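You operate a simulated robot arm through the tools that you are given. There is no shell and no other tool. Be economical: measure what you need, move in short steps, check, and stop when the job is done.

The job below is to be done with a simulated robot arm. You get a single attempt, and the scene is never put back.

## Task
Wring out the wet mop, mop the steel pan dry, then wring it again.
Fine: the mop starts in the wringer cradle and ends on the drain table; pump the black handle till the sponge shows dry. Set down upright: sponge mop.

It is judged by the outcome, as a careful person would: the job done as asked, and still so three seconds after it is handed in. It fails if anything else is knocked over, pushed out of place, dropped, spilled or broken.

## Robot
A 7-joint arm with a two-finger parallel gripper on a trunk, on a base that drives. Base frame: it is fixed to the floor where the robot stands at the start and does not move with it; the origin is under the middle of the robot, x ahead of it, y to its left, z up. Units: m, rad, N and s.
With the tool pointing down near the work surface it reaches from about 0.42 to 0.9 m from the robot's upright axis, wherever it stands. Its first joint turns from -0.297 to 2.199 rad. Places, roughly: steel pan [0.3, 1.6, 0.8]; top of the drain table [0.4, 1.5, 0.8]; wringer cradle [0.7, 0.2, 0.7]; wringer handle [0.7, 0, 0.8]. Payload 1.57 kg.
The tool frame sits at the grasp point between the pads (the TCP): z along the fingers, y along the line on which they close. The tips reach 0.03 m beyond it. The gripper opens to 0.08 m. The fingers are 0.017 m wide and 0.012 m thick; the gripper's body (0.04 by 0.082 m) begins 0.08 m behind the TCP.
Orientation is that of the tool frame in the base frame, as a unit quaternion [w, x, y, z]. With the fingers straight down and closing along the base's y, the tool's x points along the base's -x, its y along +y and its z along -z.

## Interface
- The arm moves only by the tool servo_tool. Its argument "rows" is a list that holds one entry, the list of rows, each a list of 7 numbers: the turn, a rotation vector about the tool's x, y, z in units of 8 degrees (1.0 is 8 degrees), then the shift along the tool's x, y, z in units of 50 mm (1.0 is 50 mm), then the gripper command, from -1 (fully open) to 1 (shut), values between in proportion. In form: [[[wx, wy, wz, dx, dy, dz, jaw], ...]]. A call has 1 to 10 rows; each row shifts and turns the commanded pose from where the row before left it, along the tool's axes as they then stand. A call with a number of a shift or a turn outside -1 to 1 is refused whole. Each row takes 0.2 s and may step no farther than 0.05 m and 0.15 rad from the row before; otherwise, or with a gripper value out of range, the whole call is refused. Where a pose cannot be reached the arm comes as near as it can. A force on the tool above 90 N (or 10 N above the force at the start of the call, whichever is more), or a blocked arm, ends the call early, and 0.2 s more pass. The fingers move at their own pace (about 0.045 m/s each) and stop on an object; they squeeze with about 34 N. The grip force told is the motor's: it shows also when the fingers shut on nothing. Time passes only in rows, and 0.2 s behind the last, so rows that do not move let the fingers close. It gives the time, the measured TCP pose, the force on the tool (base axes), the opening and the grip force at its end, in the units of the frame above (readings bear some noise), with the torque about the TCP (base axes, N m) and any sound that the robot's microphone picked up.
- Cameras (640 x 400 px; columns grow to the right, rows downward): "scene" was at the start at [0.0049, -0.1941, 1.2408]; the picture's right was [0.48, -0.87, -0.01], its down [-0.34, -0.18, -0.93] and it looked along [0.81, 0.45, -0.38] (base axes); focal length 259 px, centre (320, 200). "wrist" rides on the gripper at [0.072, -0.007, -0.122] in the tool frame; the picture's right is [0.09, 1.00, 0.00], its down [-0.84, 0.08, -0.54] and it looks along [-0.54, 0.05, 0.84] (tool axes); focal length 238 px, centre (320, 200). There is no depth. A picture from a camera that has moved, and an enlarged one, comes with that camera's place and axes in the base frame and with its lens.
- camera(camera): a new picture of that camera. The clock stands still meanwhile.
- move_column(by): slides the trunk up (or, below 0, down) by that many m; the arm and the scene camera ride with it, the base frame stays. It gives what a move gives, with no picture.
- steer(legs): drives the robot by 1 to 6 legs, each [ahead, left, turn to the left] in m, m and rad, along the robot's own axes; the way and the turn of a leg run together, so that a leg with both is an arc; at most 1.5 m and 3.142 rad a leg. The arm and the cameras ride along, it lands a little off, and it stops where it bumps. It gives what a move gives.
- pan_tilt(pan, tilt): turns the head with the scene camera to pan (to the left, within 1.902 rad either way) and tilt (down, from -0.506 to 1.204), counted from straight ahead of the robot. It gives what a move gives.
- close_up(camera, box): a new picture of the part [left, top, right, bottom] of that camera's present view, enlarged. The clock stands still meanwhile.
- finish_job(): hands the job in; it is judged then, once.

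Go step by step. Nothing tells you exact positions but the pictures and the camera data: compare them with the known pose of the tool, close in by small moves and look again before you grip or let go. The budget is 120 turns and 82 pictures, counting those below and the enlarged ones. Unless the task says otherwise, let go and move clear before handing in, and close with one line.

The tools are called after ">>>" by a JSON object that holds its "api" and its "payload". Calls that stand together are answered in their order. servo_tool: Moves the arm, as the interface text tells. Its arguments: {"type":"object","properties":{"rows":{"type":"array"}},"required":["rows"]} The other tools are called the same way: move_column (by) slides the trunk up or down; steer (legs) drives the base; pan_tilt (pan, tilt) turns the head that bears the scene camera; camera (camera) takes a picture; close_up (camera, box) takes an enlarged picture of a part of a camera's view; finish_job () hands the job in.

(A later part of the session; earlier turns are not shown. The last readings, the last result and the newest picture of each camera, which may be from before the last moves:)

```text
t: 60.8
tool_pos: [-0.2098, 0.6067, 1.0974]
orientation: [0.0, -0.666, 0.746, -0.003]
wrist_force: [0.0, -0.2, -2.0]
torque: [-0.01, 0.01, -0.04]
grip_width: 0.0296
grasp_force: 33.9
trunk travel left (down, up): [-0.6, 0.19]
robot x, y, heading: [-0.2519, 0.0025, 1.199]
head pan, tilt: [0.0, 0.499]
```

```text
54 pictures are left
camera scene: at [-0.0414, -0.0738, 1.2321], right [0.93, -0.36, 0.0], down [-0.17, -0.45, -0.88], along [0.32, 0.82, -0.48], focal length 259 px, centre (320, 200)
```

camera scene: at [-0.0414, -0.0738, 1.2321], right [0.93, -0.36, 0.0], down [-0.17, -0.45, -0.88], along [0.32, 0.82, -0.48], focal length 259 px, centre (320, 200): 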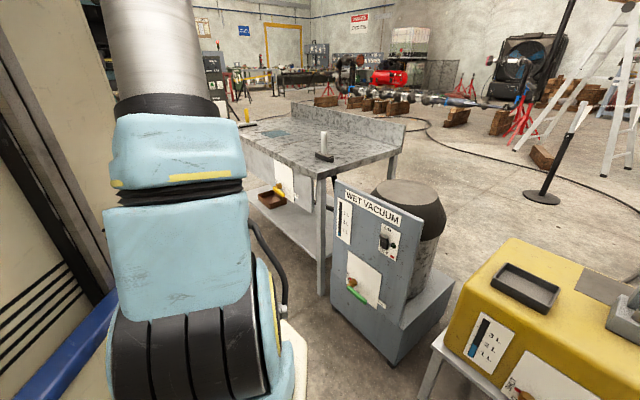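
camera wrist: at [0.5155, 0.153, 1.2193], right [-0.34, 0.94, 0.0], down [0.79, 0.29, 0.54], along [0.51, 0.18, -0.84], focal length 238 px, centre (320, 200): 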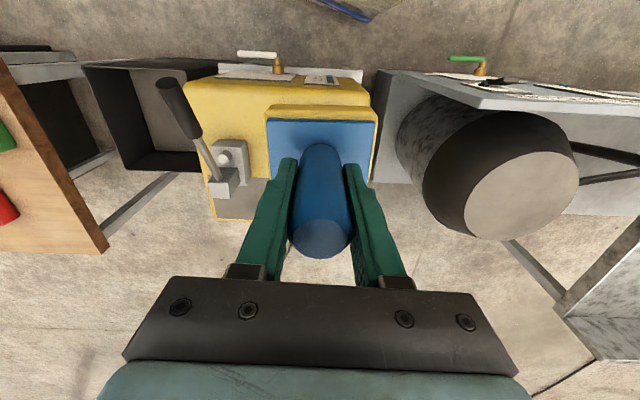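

Now I see the drain table ahead with a bluish patch and a small upright item on it, and the wet vacuum beside the wringer. Zooming in.

>>> {"api": "close_up", "payload": {"camera": "scene", "box": [220, 90, 420, 220]}}

>>> {"api": "close_up", "payload": {"camera": "scene", "box": [430, 280, 590, 400]}}

```text
3.08 times, centred on (320, 155) of scene
camera zoom: at [-0.0414, -0.0738, 1.2321], right [0.93, -0.36, 0.0], down [-0.17, -0.45, -0.88], along [0.32, 0.82, -0.48], focal length 797 px, centre (320, 338)
```

zoom: 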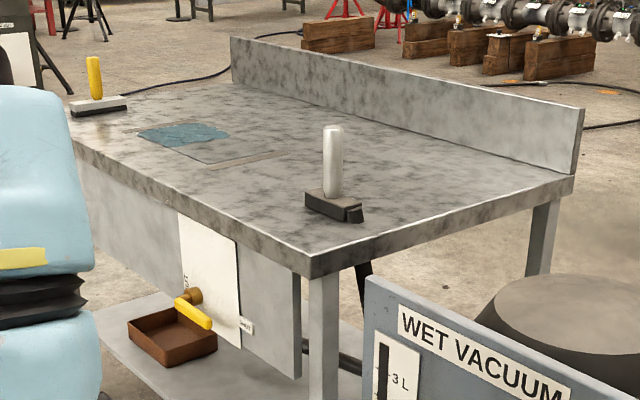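

```text
3.33 times, centred on (510, 340) of scene
camera zoom: at [-0.0414, -0.0738, 1.2321], right [0.93, -0.36, 0.0], down [-0.17, -0.45, -0.88], along [0.32, 0.82, -0.48], focal length 863 px, centre (-313, -267)
```

zoom: 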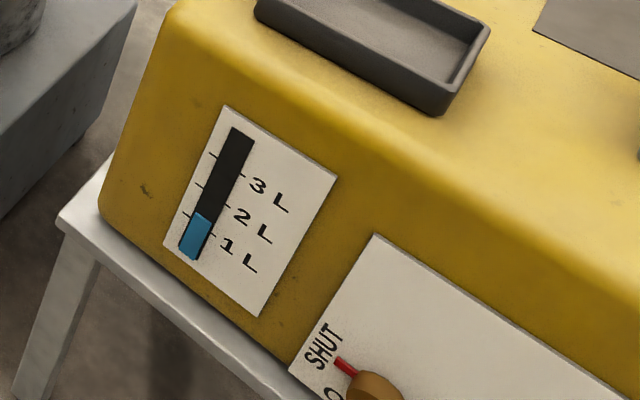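

The pan is a recessed rectangle at about (0.34, 1.53) with blue water, the table front edge is yawed about 0.29 rad, and two other tools stand at (0.43, 1.08) and (0.18, 1.96). I'll drive part of the way and look for obstacles on the left.

>>> {"api": "steer", "payload": {"legs": [[0.513, 0.2, 0]]}}

>>> {"api": "pan_tilt", "payload": {"pan": -0.2, "tilt": 0.65}}

>>> {"api": "camera", "payload": {"camera": "scene"}}

>>> {"api": "camera", "payload": {"camera": "wrist"}}

```text
t: 64.0
tool_pos: [-0.2121, 1.1643, 1.0966]
orientation: [0.0, -0.667, 0.745, -0.003]
wrist_force: [0.5, 0.0, -2.6]
torque: [-0.02, -0.02, 0.03]
grip_width: 0.0297
grasp_force: 34.5
trunk travel left (down, up): [-0.6, 0.19]
robot x, y, heading: [-0.2538, 0.5569, 1.2]
head pan, tilt: [0.0, 0.499]
```

```text
t: 64.8
tool_pos: [-0.2122, 1.1637, 1.0975]
orientation: [-0.001, -0.668, 0.745, -0.003]
wrist_force: [0.2, 0.3, -1.8]
torque: [-0.02, 0.0, -0.02]
grip_width: 0.0294
grasp_force: 34.2
trunk travel left (down, up): [-0.6, 0.19]
robot x, y, heading: [-0.2587, 0.5577, 1.205]
head pan, tilt: [-0.201, 0.649]
```

```text
51 pictures are left
camera scene: at [-0.0287, 0.4718, 1.2188], right [0.84, -0.54, 0.0], down [-0.33, -0.51, -0.8], along [0.43, 0.67, -0.6], focal length 259 px, centre (320, 200)
```

scene: 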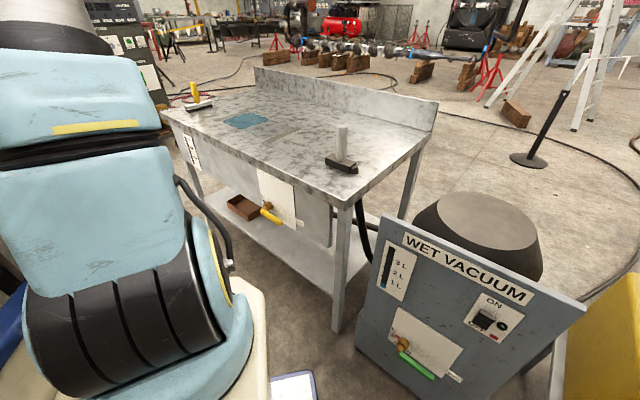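

```text
50 pictures are left
camera wrist: at [-0.2134, 1.0925, 1.2192], right [-1.0, 0.02, 0.0], down [0.01, 0.84, 0.54], along [0.01, 0.54, -0.84], focal length 238 px, centre (320, 200)
```

wrist: 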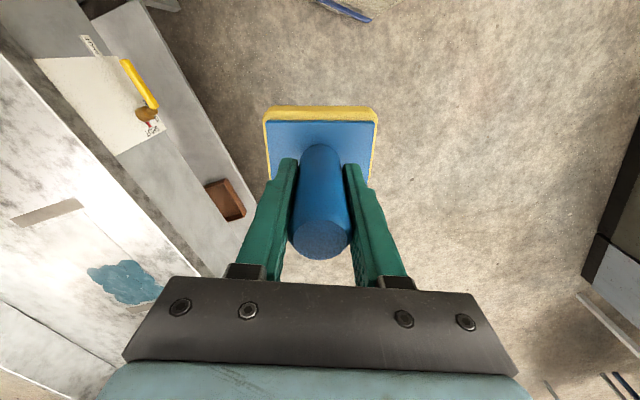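

The way is clear on the left. I'll raise the trunk for clearance, turn to face the table (heading 0.29), then slide left and ahead.

>>> {"api": "move_column", "payload": {"by": 0.12}}

>>> {"api": "steer", "payload": {"legs": [[0, 0, -0.913], [0, 0.592, 0], [0.16, 0, 0]]}}

>>> {"api": "camera", "payload": {"camera": "wrist"}}

```text
t: 66.3
tool_pos: [-0.2125, 1.1635, 1.2176]
orientation: [0.0, -0.668, 0.744, -0.003]
wrist_force: [0.3, 0.3, -2.6]
torque: [-0.02, -0.01, 0.01]
grip_width: 0.0296
grasp_force: 34.1
trunk travel left (down, up): [-0.72, 0.07]
robot x, y, heading: [-0.2579, 0.5586, 1.205]
head pan, tilt: [-0.201, 0.649]
```

```text
t: 73.0
tool_pos: [0.2426, 1.4958, 1.2171]
orientation: [-0.003, -0.263, 0.965, -0.003]
wrist_force: [0.4, 0.6, -2.4]
torque: [-0.03, 0.02, -0.05]
grip_width: 0.0295
grasp_force: 33.8
trunk travel left (down, up): [-0.72, 0.07]
robot x, y, heading: [-0.2706, 1.1669, 0.276]
head pan, tilt: [-0.201, 0.649]
```

```text
49 pictures are left
camera wrist: at [0.1848, 1.4532, 1.3393], right [-0.59, 0.81, 0.0], down [0.68, 0.5, 0.54], along [0.44, 0.31, -0.84], focal length 238 px, centre (320, 200)
```

wrist: 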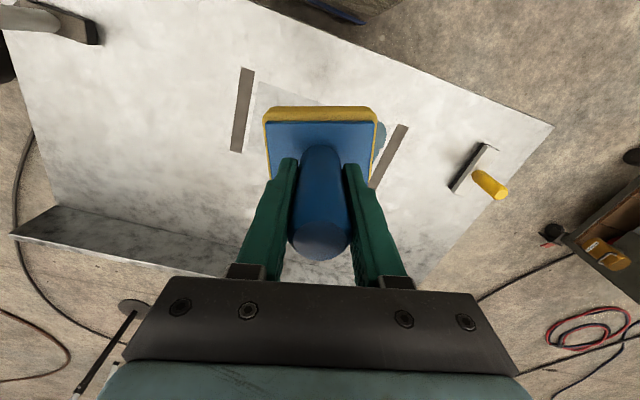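

I can see the pan between two dark strips, roughly centred at (0.332, 1.548), yawed about 0.31 rad. I'll align the tool yaw and shift aside for a clear view of the water.

>>> {"api": "servo_tool", "payload": {"rows": [[[0, 0, 0.8, 0, 0, 0, 1], [0, 0, 0.8, 0, 0, 0, 1], [0, 0, 0, 0, -0.8, 0.4, 1], [0, 0, 0, 0, -0.8, 0.4, 1], [0, 0, 0, 0, -0.8, 0.4, 1], [0, 0, 0, 0, -0.8, 0.4, 1], [0, 0, 0, 0, 0, 0, 1]]]}}

>>> {"api": "camera", "payload": {"camera": "wrist"}}

>>> {"api": "close_up", "payload": {"camera": "wrist", "box": [340, 40, 560, 200]}}

```text
t: 74.5
tool_pos: [0.2912, 1.3423, 1.1381]
orientation: [-0.001, -0.154, 0.988, -0.003]
wrist_force: [-0.3, 0.9, -2.1]
torque: [0.0, 0.01, 0.01]
grip_width: 0.0296
grasp_force: 33.5
trunk travel left (down, up): [-0.72, 0.07]
robot x, y, heading: [-0.2684, 1.1665, 0.275]
head pan, tilt: [-0.201, 0.649]
```

```text
48 pictures are left
camera wrist: at [0.226, 1.3151, 1.2595], right [-0.39, 0.92, 0.0], down [0.77, 0.33, 0.54], along [0.5, 0.21, -0.84], focal length 238 px, centre (320, 200)
```

wrist: 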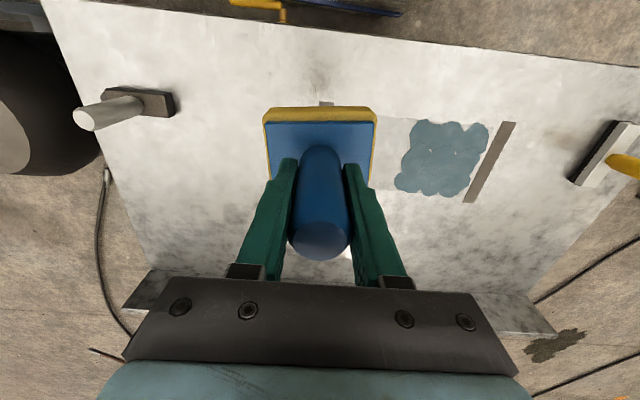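

```text
2.50 times, centred on (450, 120) of wrist
camera zoom: at [0.226, 1.3151, 1.2595], right [-0.39, 0.92, 0.0], down [0.77, 0.33, 0.54], along [0.5, 0.21, -0.84], focal length 596 px, centre (-5, 400)
```

zoom: 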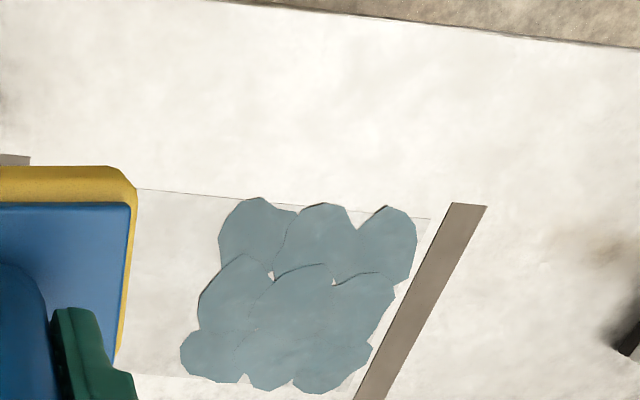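

The water is a cluster of patches about 0.14 × 0.15 m centred near (0.31, 1.617), flush with the table. I'll move above it and lower to z = 1.0.

>>> {"api": "servo_tool", "payload": {"rows": [[[0, 0, 0, -0.337, 0.853, 0, 1], [0, 0, 0, -0.337, 0.853, 0, 1], [0, 0, 0, -0.337, 0.853, 0, 1], [0, 0, 0, -0.337, 0.853, 0, 1], [0, 0, 0, -0.337, 0.853, 0, 1], [0, 0, 0, -0.337, 0.853, 0, 1], [0, 0, 0, 0, 0, 0.9, 1], [0, 0, 0, 0, 0, 0.9, 1], [0, 0, 0, 0, 0, 0.9, 1], [0, 0, 0, 0, 0, 0, 1]]]}}

>>> {"api": "camera", "payload": {"camera": "wrist"}}

```text
t: 76.8
tool_pos: [0.3097, 1.6136, 1.0031]
orientation: [-0.002, -0.154, 0.988, -0.004]
wrist_force: [-0.3, -0.5, -1.5]
torque: [0.02, 0.01, 0.01]
grip_width: 0.0296
grasp_force: 33.8
trunk travel left (down, up): [-0.72, 0.07]
robot x, y, heading: [-0.2681, 1.166, 0.274]
head pan, tilt: [-0.201, 0.649]
```

```text
46 pictures are left
camera wrist: at [0.2437, 1.5871, 1.124], right [-0.39, 0.92, 0.0], down [0.77, 0.33, 0.54], along [0.5, 0.21, -0.84], focal length 238 px, centre (320, 200)
```

wrist: 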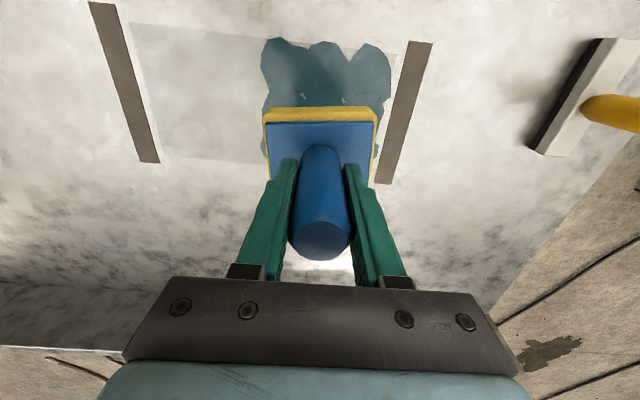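

Centred. I'll lower towards contact carefully.

>>> {"api": "servo_tool", "payload": {"rows": [[[0, 0, 0, 0, 0, 0.8, 1], [0, 0, 0, 0, 0, 0.7, 1], [0, 0, 0, 0, 0, 0.2, 1], [0, 0, 0, 0, 0, 0, 1]]]}}

>>> {"api": "servo_tool", "payload": {"rows": [[[0, 0, 0, 0, 0, 0.12, 1], [0, 0, 0, 0, 0, 0.12, 1], [0, 0, 0, 0, 0, 0, 1]]]}}

```text
t: 77.8
tool_pos: [0.3086, 1.6152, 0.9156]
orientation: [-0.002, -0.154, 0.988, -0.003]
wrist_force: [-0.6, 0.3, -2.1]
torque: [0.0, 0.01, 0.02]
grip_width: 0.0292
grasp_force: 34.2
trunk travel left (down, up): [-0.72, 0.07]
robot x, y, heading: [-0.2704, 1.1653, 0.279]
head pan, tilt: [-0.201, 0.649]
```

```text
t: 78.5
tool_pos: [0.3088, 1.6158, 0.9042]
orientation: [-0.002, -0.155, 0.988, -0.003]
wrist_force: [-0.6, -0.3, -2.4]
torque: [0.01, 0.02, 0.0]
grip_width: 0.0293
grasp_force: 33.7
trunk travel left (down, up): [-0.72, 0.07]
robot x, y, heading: [-0.2655, 1.1643, 0.273]
head pan, tilt: [-0.201, 0.649]
```

>>> {"api": "servo_tool", "payload": {"rows": [[[0, 0, 0, 0, 0, 0.12, 1], [0, 0, 0, 0, 0, 0, 1]]]}}

>>> {"api": "servo_tool", "payload": {"rows": [[[0, 0, 0, 0, 0, 0.1, 1], [0, 0, 0, 0, 0, 0, 1]]]}}

>>> {"api": "servo_tool", "payload": {"rows": [[[0, 0, 0, 0, 0, 0.1, 1], [0, 0, 0, 0, 0, 0, 1]]]}}

>>> {"api": "camera", "payload": {"camera": "wrist"}}

```text
t: 79.2
tool_pos: [0.308, 1.6164, 0.8977]
orientation: [-0.002, -0.154, 0.988, -0.003]
wrist_force: [-0.5, -0.8, -2.1]
torque: [0.01, -0.01, -0.03]
grip_width: 0.0294
grasp_force: 34.7
trunk travel left (down, up): [-0.72, 0.07]
robot x, y, heading: [-0.2678, 1.165, 0.275]
head pan, tilt: [-0.201, 0.649]
```

```text
t: 79.8
tool_pos: [0.3086, 1.615, 0.8929]
orientation: [-0.002, -0.155, 0.988, -0.003]
wrist_force: [-0.8, -0.6, -2.6]
torque: [-0.03, 0.0, -0.01]
grip_width: 0.0298
grasp_force: 33.8
trunk travel left (down, up): [-0.72, 0.07]
robot x, y, heading: [-0.2703, 1.1648, 0.271]
head pan, tilt: [-0.201, 0.649]
```

```text
t: 80.3
tool_pos: [0.3098, 1.6142, 0.8927]
orientation: [0.0, -0.155, 0.988, 0.0]
wrist_force: [1.8, -1.9, 29.3]
torque: [0.06, 0.71, -0.13]
grip_width: 0.0292
grasp_force: 33.8
trunk travel left (down, up): [-0.72, 0.07]
robot x, y, heading: [-0.2688, 1.1686, 0.275]
head pan, tilt: [-0.201, 0.649]
```

```text
45 pictures are left
camera wrist: at [0.2434, 1.5868, 1.014], right [-0.39, 0.92, 0.0], down [0.77, 0.33, 0.54], along [0.5, 0.21, -0.84], focal length 238 px, centre (320, 200)
```

wrist: 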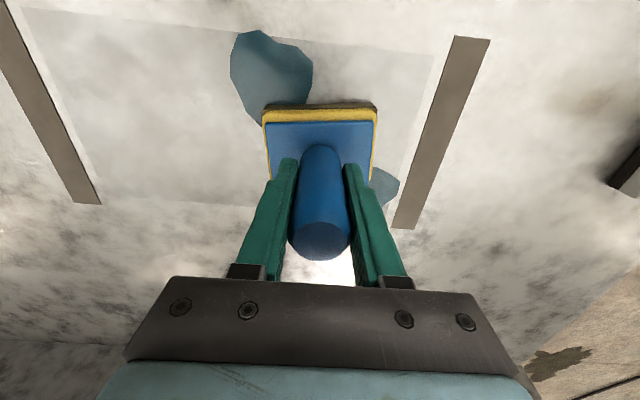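

Pressing soaks up the water at contact (TCP z ≈ 0.893). Two patches remain visible, near (0.275, 1.558) and (0.329, 1.70), so I'll dab the first, then the second.

>>> {"api": "servo_tool", "payload": {"rows": [[[0, 0, 0, 0, 0, -0.4, 1], [0, 0, 0, 0.5, -0.43, 0, 1], [0, 0, 0, 0.45, -0.43, 0, 1], [0, 0, 0, 0, 0, 0.25, 1], [0, 0, 0, 0, 0, 0.12, 1], [0, 0, 0, 0, 0, 0, 1]]]}}

>>> {"api": "servo_tool", "payload": {"rows": [[[0, 0, 0, 0, 0, -0.4, 1], [0, 0, 0, -0.63, 0.75, 0, 1], [0, 0, 0, -0.63, 0.75, 0, 1], [0, 0, 0, -0.63, 0.75, 0, 1], [0, 0, 0, 0, 0, 0.25, 1], [0, 0, 0, 0, 0, 0.12, 1], [0, 0, 0, 0, 0, 0, 1]]]}}

>>> {"api": "camera", "payload": {"camera": "wrist"}}

```text
t: 81.8
tool_pos: [0.2761, 1.5605, 0.8936]
orientation: [0.0, -0.155, 0.988, -0.002]
wrist_force: [-0.9, -4.1, 16.8]
torque: [0.48, 0.1, 0.08]
grip_width: 0.0296
grasp_force: 34.0
trunk travel left (down, up): [-0.72, 0.07]
robot x, y, heading: [-0.2711, 1.165, 0.274]
head pan, tilt: [-0.201, 0.649]
```

```text
t: 83.3
tool_pos: [0.3225, 1.668, 0.8928]
orientation: [-0.001, -0.154, 0.988, -0.002]
wrist_force: [-0.3, -2.7, 7.9]
torque: [0.14, -0.04, -0.03]
grip_width: 0.0296
grasp_force: 34.5
out of reach, approached as far as the arm can: row 4
trunk travel left (down, up): [-0.72, 0.07]
robot x, y, heading: [-0.2705, 1.1649, 0.277]
head pan, tilt: [-0.201, 0.649]
```

```text
44 pictures are left
camera wrist: at [0.2569, 1.6404, 1.0143], right [-0.39, 0.92, 0.0], down [0.77, 0.33, 0.54], along [0.5, 0.21, -0.84], focal length 238 px, centre (320, 200)
```

wrist: 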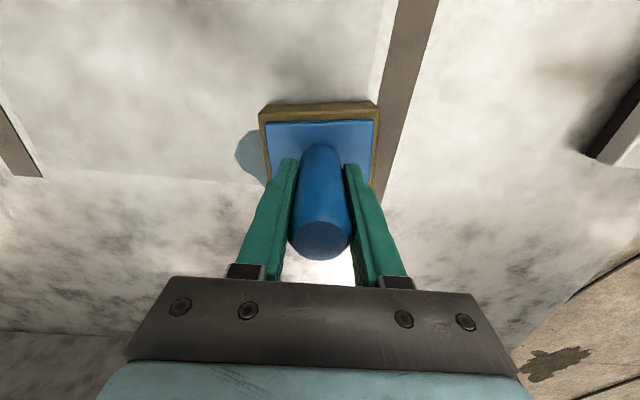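

One more patch is visible near (0.365, 1.612), so I'll dab there next.

>>> {"api": "servo_tool", "payload": {"rows": [[[0, 0, 0, 0, 0, -0.4, 1], [0, 0, 0, -0.25, -0.7, 0, 1], [0, 0, 0, -0.3, -0.7, 0, 1], [0, 0, 0, 0, 0, 0, 1]]]}}

>>> {"api": "camera", "payload": {"camera": "wrist"}}

```text
t: 84.3
tool_pos: [0.3672, 1.6083, 0.9089]
orientation: [-0.002, -0.154, 0.988, -0.003]
wrist_force: [-0.1, -0.2, -2.2]
torque: [0.02, 0.0, 0.0]
grip_width: 0.0293
grasp_force: 33.5
trunk travel left (down, up): [-0.72, 0.07]
robot x, y, heading: [-0.2695, 1.1648, 0.274]
head pan, tilt: [-0.201, 0.649]
```

```text
43 pictures are left
camera wrist: at [0.3033, 1.5807, 1.0311], right [-0.39, 0.92, 0.0], down [0.77, 0.33, 0.54], along [0.5, 0.21, -0.84], focal length 238 px, centre (320, 200)
```

wrist: 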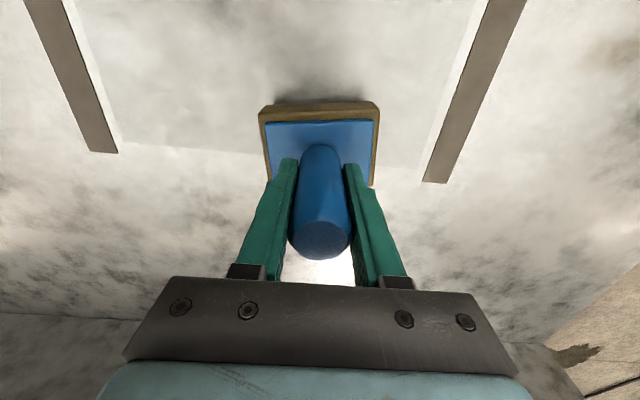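

>>> {"api": "servo_tool", "payload": {"rows": [[[0, 0, 0, 0, 0, 0.25, 1], [0, 0, 0, 0, 0, 0.12, 1], [0, 0, 0, 0, 0, 0, 1], [0, 0, 0, 0, 0, 0, 1]]]}}

>>> {"api": "servo_tool", "payload": {"rows": [[[0, 0, 0, 0, 0, -0.6, 1], [0, 0, 0, 0, -0.8, -0.5, 1], [0, 0, 0, 0, -0.8, -0.5, 1], [0, 0, 0, 0, -0.8, -0.5, 1], [0, 0, 0, 0, -0.8, -0.5, 1], [0, 0, 0, 0, 0, 0, 1]]]}}

>>> {"api": "camera", "payload": {"camera": "wrist"}}

```text
t: 85.3
tool_pos: [0.369, 1.6101, 0.8931]
orientation: [-0.001, -0.155, 0.988, -0.002]
wrist_force: [0.1, -2.8, 11.8]
torque: [0.36, 0.11, 0.01]
grip_width: 0.0293
grasp_force: 34.2
trunk travel left (down, up): [-0.72, 0.07]
robot x, y, heading: [-0.2689, 1.1695, 0.27]
head pan, tilt: [-0.201, 0.649]
```

```text
t: 86.8
tool_pos: [0.419, 1.4571, 1.0218]
orientation: [-0.003, -0.155, 0.988, -0.002]
wrist_force: [0.7, -0.2, -1.5]
torque: [-0.01, -0.01, -0.01]
grip_width: 0.0295
grasp_force: 34.1
trunk travel left (down, up): [-0.72, 0.07]
robot x, y, heading: [-0.2706, 1.1658, 0.277]
head pan, tilt: [-0.201, 0.649]
```

```text
42 pictures are left
camera wrist: at [0.3533, 1.43, 1.1438], right [-0.39, 0.92, 0.0], down [0.77, 0.33, 0.54], along [0.5, 0.21, -0.84], focal length 238 px, centre (320, 200)
```

wrist: 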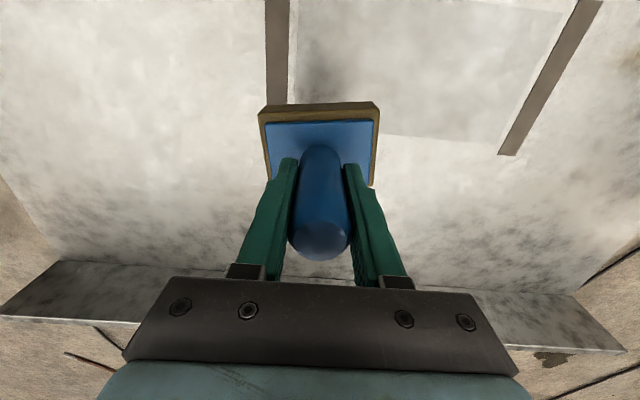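

The pan looks dry from here; I'll pull back to see all of it, including the near edge.

>>> {"api": "servo_tool", "payload": {"rows": [[[0, 0, 0, 0.9, -0.2, -0.3, 1], [0, 0, 0, 0.9, -0.2, -0.3, 1], [0, 0, 0, 0.9, -0.2, -0.3, 1], [0, 0, 0, 0.5, 0, -0.3, 1], [0, 0, 0, 0, 0, 0, 1]]]}}

>>> {"api": "camera", "payload": {"camera": "wrist"}}

>>> {"api": "close_up", "payload": {"camera": "wrist", "box": [340, 60, 560, 200]}}

```text
t: 88.0
tool_pos: [0.2735, 1.3775, 1.082]
orientation: [-0.002, -0.155, 0.988, -0.002]
wrist_force: [0.8, -0.8, -1.8]
torque: [0.03, 0.04, 0.0]
grip_width: 0.0295
grasp_force: 34.0
trunk travel left (down, up): [-0.72, 0.07]
robot x, y, heading: [-0.272, 1.1674, 0.275]
head pan, tilt: [-0.201, 0.649]
```

```text
41 pictures are left
camera wrist: at [0.2081, 1.3499, 1.2038], right [-0.39, 0.92, 0.0], down [0.77, 0.33, 0.54], along [0.5, 0.21, -0.84], focal length 238 px, centre (320, 200)
```

wrist: 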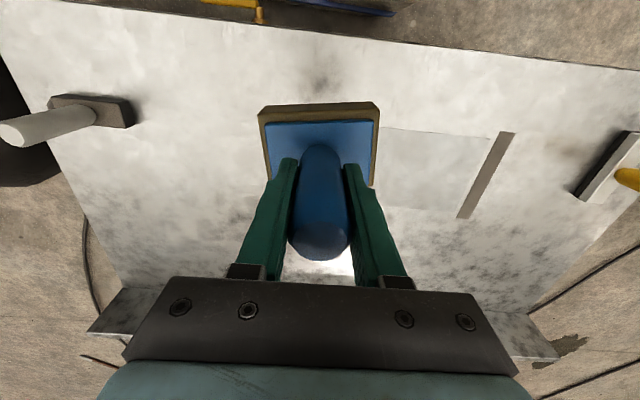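

```text
2.86 times, centred on (450, 130) of wrist
camera zoom: at [0.2081, 1.3499, 1.2038], right [-0.39, 0.92, 0.0], down [0.77, 0.33, 0.54], along [0.5, 0.21, -0.84], focal length 681 px, centre (-51, 400)
```

zoom: 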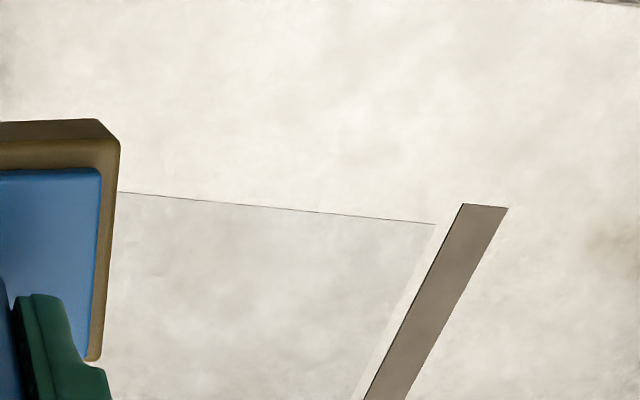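

The pan is dry and the sponge is now dark (wet). I'll raise the mop and drive back the same way to the wringer.

>>> {"api": "servo_tool", "payload": {"rows": [[[0, 0, 0, 0.5, 0, -0.8, 1], [0, 0, 0, 0, 0, -0.8, 1], [0, 0, 0, 0, 0, -0.8, 1], [0, 0, 0, 0, 0, 0, 1]]]}}

>>> {"api": "steer", "payload": {"legs": [[-0.16, 0, 0], [0, -0.592, 0], [0, 0, -0.275], [0, -0.555, 0], [0.25, 0, 0]]}}

>>> {"api": "camera", "payload": {"camera": "wrist"}}

```text
t: 89.0
tool_pos: [0.2526, 1.3735, 1.2021]
orientation: [-0.002, -0.155, 0.988, -0.002]
wrist_force: [0.1, 0.3, -3.0]
torque: [0.03, -0.01, -0.02]
grip_width: 0.0295
grasp_force: 33.6
trunk travel left (down, up): [-0.72, 0.07]
robot x, y, heading: [-0.2688, 1.1644, 0.278]
head pan, tilt: [-0.201, 0.649]
```

```text
t: 98.3
tool_pos: [0.5416, 0.0774, 1.2013]
orientation: [-0.003, -0.019, 1.0, -0.003]
wrist_force: [-0.8, -0.1, -2.0]
torque: [-0.01, 0.0, 0.01]
grip_width: 0.0296
grasp_force: 33.7
trunk travel left (down, up): [-0.72, 0.07]
robot x, y, heading: [-0.0176, 0.0161, -0.001]
head pan, tilt: [-0.201, 0.649]
```

```text
39 pictures are left
camera wrist: at [0.4715, 0.0688, 1.3231], right [-0.13, 0.99, 0.0], down [0.84, 0.11, 0.54], along [0.53, 0.07, -0.84], focal length 238 px, centre (320, 200)
```

wrist: 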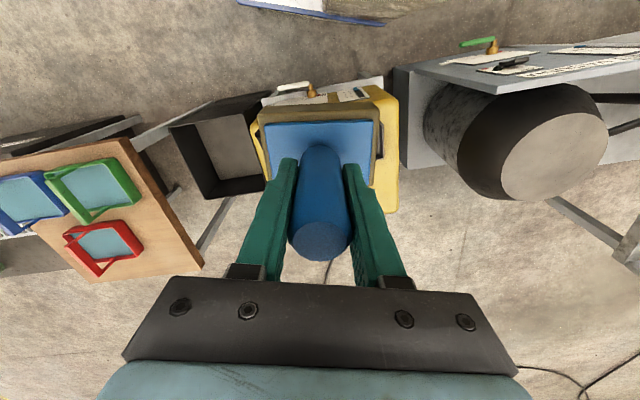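

Back at the wringer. I'll restore the yaw and move over the cradle at (0.683, 0.203).

>>> {"api": "servo_tool", "payload": {"rows": [[[0, 0, -0.79, 0, 0, 0, 1], [0, 0, -0.79, 0, 0, 0, 1], [0, 0, 0, -0.85, 0.43, 0, 1], [0, 0, 0, -0.85, 0.43, 0, 1], [0, 0, 0, -0.85, 0.43, 0, 1], [0, 0, 0, -0.85, 0.43, 0, 1], [0, 0, 0, 0, 0, 0.9, 1], [0, 0, 0, 0, 0, 0.9, 1], [0, 0, 0, 0, 0, 0.9, 1], [0, 0, 0, 0, 0, 0.9, 1]]]}}

>>> {"api": "servo_tool", "payload": {"rows": [[[0, 0, 0, 0, 0, 0.9, 1], [0, 0, 0, 0, 0, 0.8, 1], [0, 0, 0, 0, 0, 0, 1]]]}}

>>> {"api": "camera", "payload": {"camera": "wrist"}}

```text
t: 100.5
tool_pos: [0.6833, 0.2029, 1.0201]
orientation: [-0.001, -0.129, 0.992, -0.001]
wrist_force: [-0.7, 0.3, -2.7]
torque: [0.01, 0.0, -0.01]
grip_width: 0.0292
grasp_force: 34.4
trunk travel left (down, up): [-0.72, 0.07]
robot x, y, heading: [-0.0189, 0.0179, 0.002]
head pan, tilt: [-0.201, 0.649]
```

```text
t: 101.3
tool_pos: [0.683, 0.2031, 0.9339]
orientation: [-0.003, -0.128, 0.992, -0.002]
wrist_force: [-0.5, -0.9, -2.1]
torque: [0.01, -0.03, -0.04]
grip_width: 0.0295
grasp_force: 34.4
trunk travel left (down, up): [-0.72, 0.07]
robot x, y, heading: [-0.0155, 0.0176, -0.0]
head pan, tilt: [-0.201, 0.649]
```

```text
38 pictures are left
camera wrist: at [0.616, 0.1785, 1.0559], right [-0.34, 0.94, 0.0], down [0.79, 0.29, 0.54], along [0.51, 0.18, -0.84], focal length 238 px, centre (320, 200)
```

wrist: 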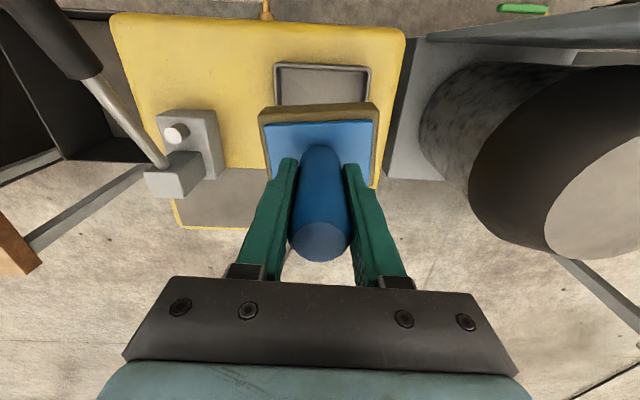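

Aligned with the cradle. I'll descend, slowly at the end.

>>> {"api": "servo_tool", "payload": {"rows": [[[0, 0, 0, 0, 0, 0.8, 1], [0, 0, 0, 0, 0, 0.8, 1], [0, 0, 0, 0, 0, 0.8, 1], [0, 0, 0, 0, 0, 0.4, 1], [0, 0, 0, 0, 0, 0.3, 1], [0, 0, 0, 0, 0, 0, 1]]]}}

>>> {"api": "camera", "payload": {"camera": "wrist"}}

```text
t: 102.8
tool_pos: [0.683, 0.2026, 0.7792]
orientation: [-0.003, -0.129, 0.992, -0.002]
wrist_force: [0.2, -0.2, -1.4]
torque: [0.01, -0.02, 0.01]
grip_width: 0.0293
grasp_force: 34.0
trunk travel left (down, up): [-0.72, 0.07]
robot x, y, heading: [-0.0146, 0.0167, 0.007]
head pan, tilt: [-0.201, 0.649]
```

```text
37 pictures are left
camera wrist: at [0.6154, 0.1778, 0.9016], right [-0.34, 0.94, 0.0], down [0.79, 0.29, 0.54], along [0.51, 0.18, -0.84], focal length 238 px, centre (320, 200)
```

wrist: 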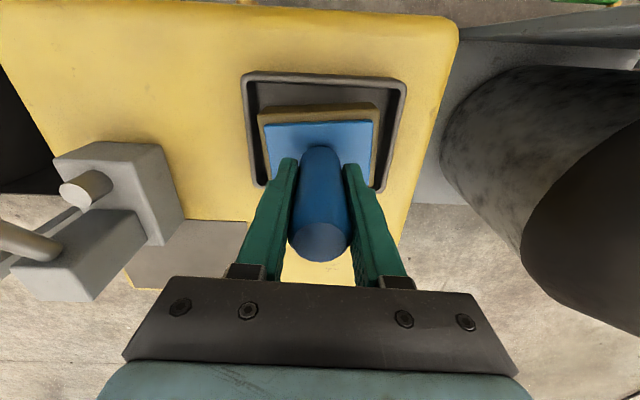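

>>> {"api": "servo_tool", "payload": {"rows": [[[0, 0, 0, 0, 0, 0.2, 1], [0, 0, 0, 0, 0, 0.15, 1], [0, 0, 0, 0, 0, 0, 1]]]}}

>>> {"api": "servo_tool", "payload": {"rows": [[[0, 0, 0, 0, 0, 0.08, 1], [0, 0, 0, 0, 0, 0, 1]]]}}

```text
t: 103.5
tool_pos: [0.6818, 0.2025, 0.7617]
orientation: [-0.003, -0.129, 0.992, -0.002]
wrist_force: [0.1, -0.2, -1.9]
torque: [-0.02, 0.01, -0.01]
grip_width: 0.0292
grasp_force: 34.4
trunk travel left (down, up): [-0.72, 0.07]
robot x, y, heading: [-0.0158, 0.0183, 0.006]
head pan, tilt: [-0.201, 0.649]
```

```text
t: 104.2
tool_pos: [0.6815, 0.203, 0.7579]
orientation: [-0.002, -0.128, 0.992, -0.002]
wrist_force: [-0.2, -0.3, -1.4]
torque: [0.03, 0.03, 0.01]
grip_width: 0.0294
grasp_force: 33.7
trunk travel left (down, up): [-0.72, 0.07]
robot x, y, heading: [-0.0182, 0.0147, 0.003]
head pan, tilt: [-0.201, 0.649]
```

>>> {"api": "servo_tool", "payload": {"rows": [[[0, 0, 0, 0, 0, 0.05, 1], [0, 0, 0, 0, 0, 0, 1]]]}}

>>> {"api": "servo_tool", "payload": {"rows": [[[0, 0, 0, 0, 0, 0.04, 1], [0, 0, 0, 0, 0, 0, 1]]]}}

>>> {"api": "camera", "payload": {"camera": "wrist"}}

```text
t: 104.8
tool_pos: [0.6831, 0.2033, 0.7579]
orientation: [-0.001, -0.13, 0.992, -0.001]
wrist_force: [-3.0, -3.3, 15.2]
torque: [0.53, 0.21, 0.12]
grip_width: 0.0295
grasp_force: 33.9
trunk travel left (down, up): [-0.72, 0.07]
robot x, y, heading: [-0.0162, 0.019, 0.0]
head pan, tilt: [-0.201, 0.649]
```

```text
t: 105.3
tool_pos: [0.6838, 0.2031, 0.7572]
orientation: [0.001, -0.129, 0.992, -0.001]
wrist_force: [-3.3, -3.9, 32.6]
torque: [0.79, 0.07, -0.13]
grip_width: 0.0298
grasp_force: 34.1
trunk travel left (down, up): [-0.72, 0.07]
robot x, y, heading: [-0.0185, 0.0175, 0.002]
head pan, tilt: [-0.201, 0.649]
```

```text
36 pictures are left
camera wrist: at [0.616, 0.1783, 0.8786], right [-0.34, 0.94, 0.0], down [0.79, 0.29, 0.54], along [0.51, 0.18, -0.84], focal length 238 px, centre (320, 200)
```

wrist: 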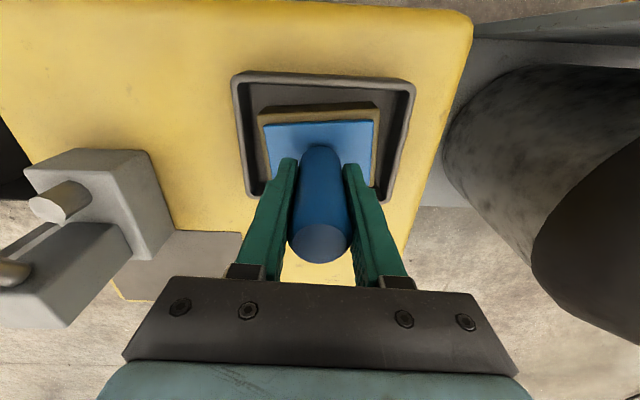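

Seated in the cradle with contact felt. I'll relieve the pressure, let go, rise and return above the lever.

>>> {"api": "servo_tool", "payload": {"rows": [[[0, 0, 0, 0, 0, -0.09, 1], [0, 0, 0, 0, 0, 0, -1], [0, 0, 0, 0, 0, 0, -1], [0, 0, 0, 0, 0, 0, -1], [0, 0, 0, 0, 0, 0, -1], [0, 0, 0, 0, 0, -0.5, -1], [0, 0, 0, 0, 0, -0.8, -1], [0, 0, 0, 0, 0, -0.9, -1], [0, 0, 0, 0, 0, -0.9, -1], [0, 0, 0, 0, 0, -0.9, -1]]]}}

>>> {"api": "servo_tool", "payload": {"rows": [[[0, 0, 0, 0.354, -0.82, 0, -1], [0, 0, 0, 0.354, -0.82, 0, -1], [0, 0, 0, 0.354, -0.82, 0, -1], [0, 0, 0, 0.354, -0.82, 0, -1], [0, 0, 0, 0.354, -0.82, 0, -1], [0, 0, 0, 0, 0, 0, -1]]]}}

>>> {"api": "camera", "payload": {"camera": "wrist"}}

```text
t: 107.5
tool_pos: [0.686, 0.203, 0.9585]
orientation: [-0.002, -0.128, 0.992, -0.003]
wrist_force: [-0.3, 0.2, 0.0]
torque: [-0.04, 0.02, 0.0]
grip_width: 0.0801
grasp_force: 0.0
trunk travel left (down, up): [-0.72, 0.07]
robot x, y, heading: [-0.017, 0.0173, -0.001]
head pan, tilt: [-0.201, 0.649]
```

```text
t: 109.0
tool_pos: [0.6524, -0.0149, 0.9593]
orientation: [-0.002, -0.128, 0.992, -0.002]
wrist_force: [0.4, 0.3, 0.1]
torque: [0.03, 0.0, 0.01]
grip_width: 0.0801
grasp_force: 0.0
trunk travel left (down, up): [-0.72, 0.07]
robot x, y, heading: [-0.0175, 0.0199, 0.003]
head pan, tilt: [-0.201, 0.649]
```

```text
35 pictures are left
camera wrist: at [0.5847, -0.0398, 1.0812], right [-0.34, 0.94, 0.0], down [0.79, 0.29, 0.54], along [0.51, 0.18, -0.84], focal length 238 px, centre (320, 200)
```

wrist: 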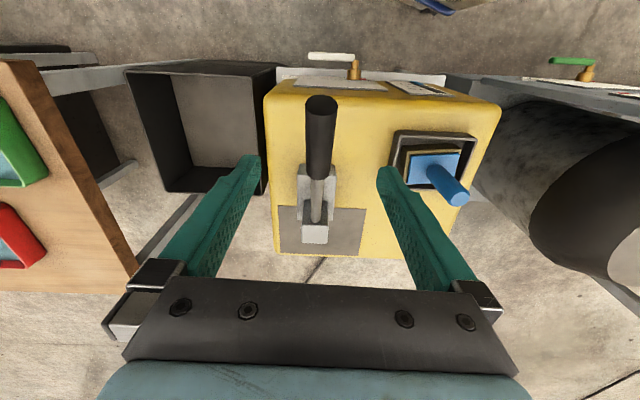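

Mop stands in the cradle with the dark sponge, and the lever is up below the gripper. I'll grip the lever and pump.

>>> {"api": "servo_tool", "payload": {"rows": [[[0, 0, 0, 0, 0, 0.8, -1], [0, 0, 0, 0, -0.04, 0.8, -1], [0, 0, 0, 0, 0, 0.4, -1], [0, 0, 0, 0, 0, 0, 1], [0, 0, 0, 0, 0, 0, 1], [0, 0, 0, 0, 0, 0, 1], [0, 0, 0, 0, 0, 0, 1], [0, 0, 0, 0, 0, 0, 1]]]}}

>>> {"api": "servo_tool", "payload": {"rows": [[[0, 0, 0, 0.14, 0, 0.4, 1], [0, 0, 0, 0.1, 0, 0.4, 1], [0, 0, 0, 0.07, 0, 0.3, 1], [0, 0, 0, 0.06, 0, 0.4, 1], [0, 0, 0, 0, 0, 0.4, 1], [0, 0, 0, 0, 0, 0.5, 1], [0, 0, 0, 0, 0, 0.1, 1], [0, 0, 0, 0, 0, 0, 1]]]}}

>>> {"api": "servo_tool", "payload": {"rows": [[[0, 0, 0, 0, 0, -0.5, 1], [0, 0, 0, 0, 0, -0.4, 1], [0, 0, 0, -0.06, 0, -0.4, 1], [0, 0, 0, -0.07, 0, -0.3, 1], [0, 0, 0, -0.1, 0, -0.4, 1], [0, 0, 0, -0.14, 0, -0.4, 1], [0, 0, 0, 0, 0, 0, 1]]]}}

>>> {"api": "close_up", "payload": {"camera": "wrist", "box": [435, 150, 515, 200]}}

```text
t: 110.8
tool_pos: [0.6505, -0.0164, 0.8576]
orientation: [-0.003, -0.13, 0.991, -0.002]
wrist_force: [-5.8, 21.0, -4.4]
torque: [0.46, 0.06, 0.5]
grip_width: 0.0283
grasp_force: 31.7
trunk travel left (down, up): [-0.72, 0.07]
robot x, y, heading: [-0.0162, 0.0162, 0.008]
head pan, tilt: [-0.201, 0.649]
```

```text
t: 112.5
tool_pos: [0.6329, -0.0222, 0.7389]
orientation: [0.002, -0.131, 0.991, 0.0]
wrist_force: [-5.1, 30.7, 66.9]
torque: [0.18, -0.26, 0.63]
grip_width: 0.0281
grasp_force: 39.0
trunk travel left (down, up): [-0.72, 0.07]
robot x, y, heading: [-0.0154, 0.0156, 0.001]
head pan, tilt: [-0.201, 0.649]
```

```text
t: 114.2
tool_pos: [0.6492, -0.0165, 0.8501]
orientation: [-0.006, -0.129, 0.992, -0.001]
wrist_force: [-6.1, 32.7, -52.1]
torque: [-0.25, 0.1, 0.47]
grip_width: 0.0281
grasp_force: 38.1
trunk travel left (down, up): [-0.72, 0.07]
robot x, y, heading: [-0.0155, 0.0208, 0.003]
head pan, tilt: [-0.201, 0.649]
```

```text
8.00 times, centred on (475, 175) of wrist
camera zoom: at [0.5834, -0.0413, 0.972], right [-0.35, 0.94, 0.0], down [0.79, 0.29, 0.53], along [0.5, 0.18, -0.85], focal length 1907 px, centre (-920, 400)
```

zoom: 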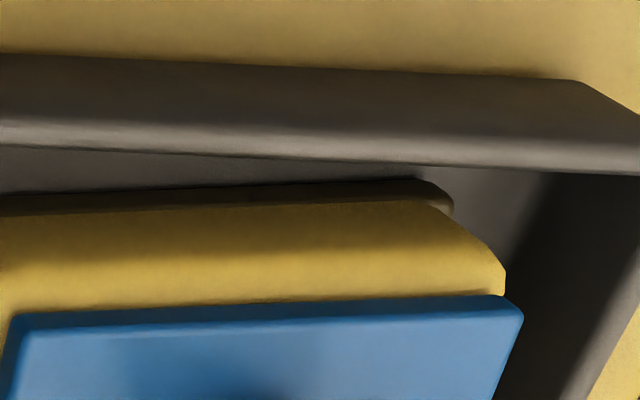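

The wet band has shrunk to a dark strip at the bottom of the sponge. I'll keep pumping.

>>> {"api": "servo_tool", "payload": {"rows": [[[0, 0, 0, 0.14, 0.05, 0.4, 1], [0, 0, 0, 0.1, 0, 0.4, 1], [0, 0, 0, 0.07, 0, 0.3, 1], [0, 0, 0, 0.06, 0, 0.4, 1], [0, 0, 0, 0, 0, 0.4, 1], [0, 0, 0, 0, 0, 0.5, 1], [0, 0, 0, 0, 0, 0, 1]]]}}

>>> {"api": "servo_tool", "payload": {"rows": [[[0, 0, 0, 0, 0, -0.5, 1], [0, 0, 0, 0, 0, -0.4, 1], [0, 0, 0, -0.06, 0, -0.4, 1], [0, 0, 0, -0.07, 0, -0.3, 1], [0, 0, 0, -0.1, 0, -0.4, 1], [0, 0, 0, -0.14, 0, -0.4, 1], [0, 0, 0, 0, 0, 0, 1]]]}}

>>> {"api": "servo_tool", "payload": {"rows": [[[0, 0, 0, 0.14, 0, 0.4, 1], [0, 0, 0, 0.1, 0, 0.4, 1], [0, 0, 0, 0.07, 0, 0.3, 1], [0, 0, 0, 0.06, 0, 0.4, 1], [0, 0, 0, 0, 0, 0.4, 1], [0, 0, 0, 0, 0, 0.5, 1], [0, 0, 0, 0, 0, 0, 1]]]}}

>>> {"api": "servo_tool", "payload": {"rows": [[[0, 0, 0, 0, 0, -0.5, 1], [0, 0, 0, 0, 0, -0.4, 1], [0, 0, 0, -0.06, 0, -0.4, 1], [0, 0, 0, -0.07, 0, -0.3, 1], [0, 0, 0, -0.1, 0, -0.4, 1], [0, 0, 0, -0.14, 0, -0.4, 1], [0, 0, 0, 0, 0, 0, 1]]]}}

>>> {"api": "close_up", "payload": {"camera": "wrist", "box": [425, 150, 505, 200]}}

```text
t: 115.8
tool_pos: [0.6333, -0.0215, 0.736]
orientation: [0.0, -0.129, 0.992, -0.002]
wrist_force: [-8.9, 18.3, 32.7]
torque: [-0.17, -0.16, 0.74]
grip_width: 0.0277
grasp_force: 38.6
trunk travel left (down, up): [-0.72, 0.07]
robot x, y, heading: [-0.0158, 0.0181, 0.003]
head pan, tilt: [-0.201, 0.649]
```

```text
t: 117.3
tool_pos: [0.6509, -0.0162, 0.8495]
orientation: [-0.007, -0.128, 0.992, -0.001]
wrist_force: [6.9, 16.4, -68.5]
torque: [0.06, 0.23, 0.7]
grip_width: 0.0287
grasp_force: 38.8
trunk travel left (down, up): [-0.72, 0.07]
robot x, y, heading: [-0.0144, 0.0201, 0.001]
head pan, tilt: [-0.201, 0.649]
```

```text
t: 119.0
tool_pos: [0.6325, -0.0223, 0.7356]
orientation: [-0.001, -0.128, 0.992, -0.002]
wrist_force: [4.2, 8.9, 16.4]
torque: [-0.13, -0.01, 0.62]
grip_width: 0.0279
grasp_force: 37.8
trunk travel left (down, up): [-0.72, 0.07]
robot x, y, heading: [-0.0171, 0.0171, 0.005]
head pan, tilt: [-0.201, 0.649]
```

```text
t: 120.5
tool_pos: [0.6491, -0.0174, 0.8492]
orientation: [-0.006, -0.128, 0.992, -0.002]
wrist_force: [6.4, 9.3, -67.9]
torque: [0.18, 0.18, 0.71]
grip_width: 0.0283
grasp_force: 38.8
trunk travel left (down, up): [-0.72, 0.07]
robot x, y, heading: [-0.018, 0.0193, -0.001]
head pan, tilt: [-0.201, 0.649]
```

```text
8.00 times, centred on (465, 175) of wrist
camera zoom: at [0.5837, -0.0409, 0.9717], right [-0.34, 0.94, 0.0], down [0.8, 0.29, 0.53], along [0.5, 0.18, -0.85], focal length 1907 px, centre (-840, 400)
```

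zoom: 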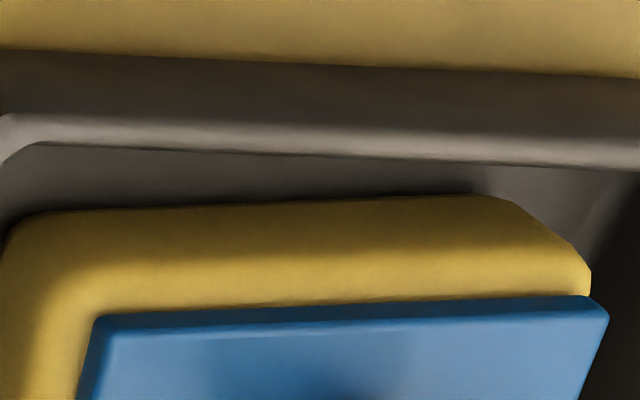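

The dark strip is gone. Three more strokes for margin.

>>> {"api": "servo_tool", "payload": {"rows": [[[0, 0, 0, 0.14, 0, 0.4, 1], [0, 0, 0, 0.1, 0, 0.4, 1], [0, 0, 0, 0.07, 0, 0.3, 1], [0, 0, 0, 0.06, 0, 0.4, 1], [0, 0, 0, 0, 0, 0.4, 1], [0, 0, 0, 0, 0, 0.6, 1], [0, 0, 0, 0, 0, 0, 1]]]}}

>>> {"api": "servo_tool", "payload": {"rows": [[[0, 0, 0, 0, 0, -0.5, 1], [0, 0, 0, 0, 0, -0.4, 1], [0, 0, 0, -0.06, 0, -0.4, 1], [0, 0, 0, -0.07, 0, -0.3, 1], [0, 0, 0, -0.1, 0, -0.4, 1], [0, 0, 0, -0.14, 0, -0.4, 1], [0, 0, 0, 0, 0, 0, 1]]]}}

>>> {"api": "servo_tool", "payload": {"rows": [[[0, 0, 0, 0.14, 0, 0.4, 1], [0, 0, 0, 0.1, 0, 0.4, 1], [0, 0, 0, 0.07, 0, 0.3, 1], [0, 0, 0, 0.06, 0, 0.4, 1], [0, 0, 0, 0, 0, 0.4, 1], [0, 0, 0, 0, 0, 0.5, 1], [0, 0, 0, 0, 0, 0, 1]]]}}

>>> {"api": "servo_tool", "payload": {"rows": [[[0, 0, 0, 0, 0, -0.5, 1], [0, 0, 0, 0, 0, -0.4, 1], [0, 0, 0, -0.06, 0, -0.4, 1], [0, 0, 0, -0.07, 0, -0.3, 1], [0, 0, 0, -0.1, 0, -0.4, 1], [0, 0, 0, -0.14, 0, -0.4, 1], [0, 0, 0, 0, 0, 0, 1]]]}}

>>> {"api": "servo_tool", "payload": {"rows": [[[0, 0, 0, 0.14, 0, 0.4, 1], [0, 0, 0, 0.1, 0, 0.4, 1], [0, 0, 0, 0.07, 0, 0.3, 1], [0, 0, 0, 0.06, 0, 0.4, 1], [0, 0, 0, 0, 0, 0.4, 1], [0, 0, 0, 0, 0, 0.5, 1], [0, 0, 0, 0, 0, 0, 1]]]}}

>>> {"api": "servo_tool", "payload": {"rows": [[[0, 0, 0, 0, 0, -0.5, 1], [0, 0, 0, 0, 0, -0.4, 1], [0, 0, 0, -0.06, 0, -0.4, 1], [0, 0, 0, -0.07, 0, -0.3, 1], [0, 0, 0, -0.1, 0, -0.4, 1], [0, 0, 0, -0.14, 0, -0.4, 1], [0, 0, 0, 0, 0, 0, 1]]]}}

>>> {"api": "close_up", "payload": {"camera": "wrist", "box": [425, 150, 505, 200]}}

```text
t: 122.2
tool_pos: [0.633, -0.0213, 0.7326]
orientation: [0.0, -0.129, 0.992, -0.003]
wrist_force: [-1.6, 3.4, 40.2]
torque: [-0.08, -0.12, 0.64]
grip_width: 0.0278
grasp_force: 37.7
trunk travel left (down, up): [-0.72, 0.07]
robot x, y, heading: [-0.0141, 0.0206, 0.003]
head pan, tilt: [-0.201, 0.649]
```

```text
t: 123.8
tool_pos: [0.6505, -0.0162, 0.8464]
orientation: [-0.005, -0.129, 0.992, -0.001]
wrist_force: [-4.1, 18.6, -36.4]
torque: [0.25, -0.13, 0.46]
grip_width: 0.028
grasp_force: 38.4
trunk travel left (down, up): [-0.72, 0.07]
robot x, y, heading: [-0.0184, 0.0168, 0.002]
head pan, tilt: [-0.201, 0.649]
```

```text
t: 125.3
tool_pos: [0.6337, -0.0229, 0.733]
orientation: [0.001, -0.13, 0.992, -0.002]
wrist_force: [-6.4, 23.0, 40.6]
torque: [-0.23, -0.2, 0.68]
grip_width: 0.0274
grasp_force: 38.0
trunk travel left (down, up): [-0.72, 0.07]
robot x, y, heading: [-0.0153, 0.0188, -0.0]
head pan, tilt: [-0.201, 0.649]
```

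```text
t: 127.0
tool_pos: [0.6492, -0.0172, 0.8454]
orientation: [-0.006, -0.129, 0.992, -0.002]
wrist_force: [10.5, 29.8, -65.5]
torque: [-0.34, 0.3, 0.54]
grip_width: 0.0282
grasp_force: 38.4
trunk travel left (down, up): [-0.72, 0.07]
robot x, y, heading: [-0.0154, 0.0145, 0.002]
head pan, tilt: [-0.201, 0.649]
```

```text
t: 128.6
tool_pos: [0.6314, -0.0225, 0.7307]
orientation: [-0.002, -0.13, 0.992, -0.001]
wrist_force: [-16.2, 21.3, 40.8]
torque: [-0.27, -0.27, 0.71]
grip_width: 0.0278
grasp_force: 37.8
trunk travel left (down, up): [-0.72, 0.07]
robot x, y, heading: [-0.0187, 0.0162, 0.003]
head pan, tilt: [-0.201, 0.649]
```

```text
t: 130.2
tool_pos: [0.6496, -0.0168, 0.8458]
orientation: [-0.006, -0.129, 0.992, -0.002]
wrist_force: [1.1, 31.5, -67.3]
torque: [-0.5, 0.2, 0.63]
grip_width: 0.0285
grasp_force: 38.5
trunk travel left (down, up): [-0.72, 0.07]
robot x, y, heading: [-0.0159, 0.0155, 0.005]
head pan, tilt: [-0.201, 0.649]
```

```text
8.00 times, centred on (465, 175) of wrist
camera zoom: at [0.5838, -0.0413, 0.9671], right [-0.35, 0.94, 0.0], down [0.8, 0.29, 0.53], along [0.5, 0.18, -0.85], focal length 1907 px, centre (-840, 400)
```

zoom: 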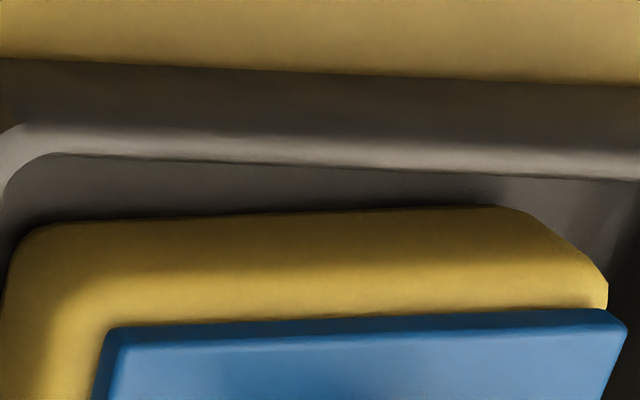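

Dry. I'll release the lever and move over the mop again.

>>> {"api": "servo_tool", "payload": {"rows": [[[0, 0, 0, 0, 0, 0.1, -1], [0, 0, 0, 0, 0, 0, -1], [0, 0, 0, 0, 0, 0, -1], [0, 0, 0, 0, 0, 0, -1], [0, 0, 0, 0, 0, -0.8, -1], [0, 0, 0, 0, 0, -0.8, -1], [0, 0, 0, 0, 0, -0.6, -1]]]}}

>>> {"api": "servo_tool", "payload": {"rows": [[[0, 0, 0, -0.354, 0.82, 0, -1], [0, 0, 0, -0.354, 0.82, 0, -1], [0, 0, 0, -0.354, 0.82, 0, -1], [0, 0, 0, -0.354, 0.82, 0, -1], [0, 0, 0, -0.354, 0.82, 0, -1], [0, 0, 0, 0, 0, 0, -1]]]}}

>>> {"api": "camera", "payload": {"camera": "wrist"}}

```text
t: 131.8
tool_pos: [0.649, -0.0164, 0.9567]
orientation: [-0.002, -0.129, 0.992, -0.002]
wrist_force: [0.8, 0.1, 0.2]
torque: [-0.02, 0.05, -0.04]
grip_width: 0.0799
grasp_force: 0.1
trunk travel left (down, up): [-0.72, 0.07]
robot x, y, heading: [-0.0145, 0.0197, 0.001]
head pan, tilt: [-0.201, 0.649]
```

```text
t: 133.2
tool_pos: [0.682, 0.2043, 0.9544]
orientation: [-0.003, -0.129, 0.992, -0.002]
wrist_force: [0.0, 0.1, -0.7]
torque: [-0.01, -0.02, 0.03]
grip_width: 0.0803
grasp_force: 0.1
trunk travel left (down, up): [-0.72, 0.07]
robot x, y, heading: [-0.0163, 0.0183, 0.005]
head pan, tilt: [-0.201, 0.649]
```

```text
31 pictures are left
camera wrist: at [0.6162, 0.1804, 1.0764], right [-0.34, 0.94, 0.0], down [0.79, 0.29, 0.54], along [0.51, 0.18, -0.84], focal length 238 px, centre (320, 200)
```

wrist: 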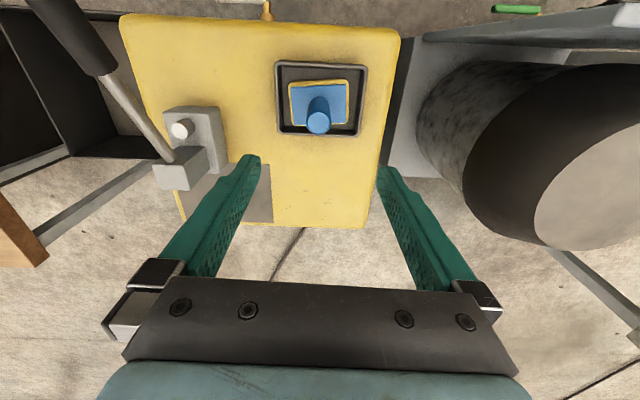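

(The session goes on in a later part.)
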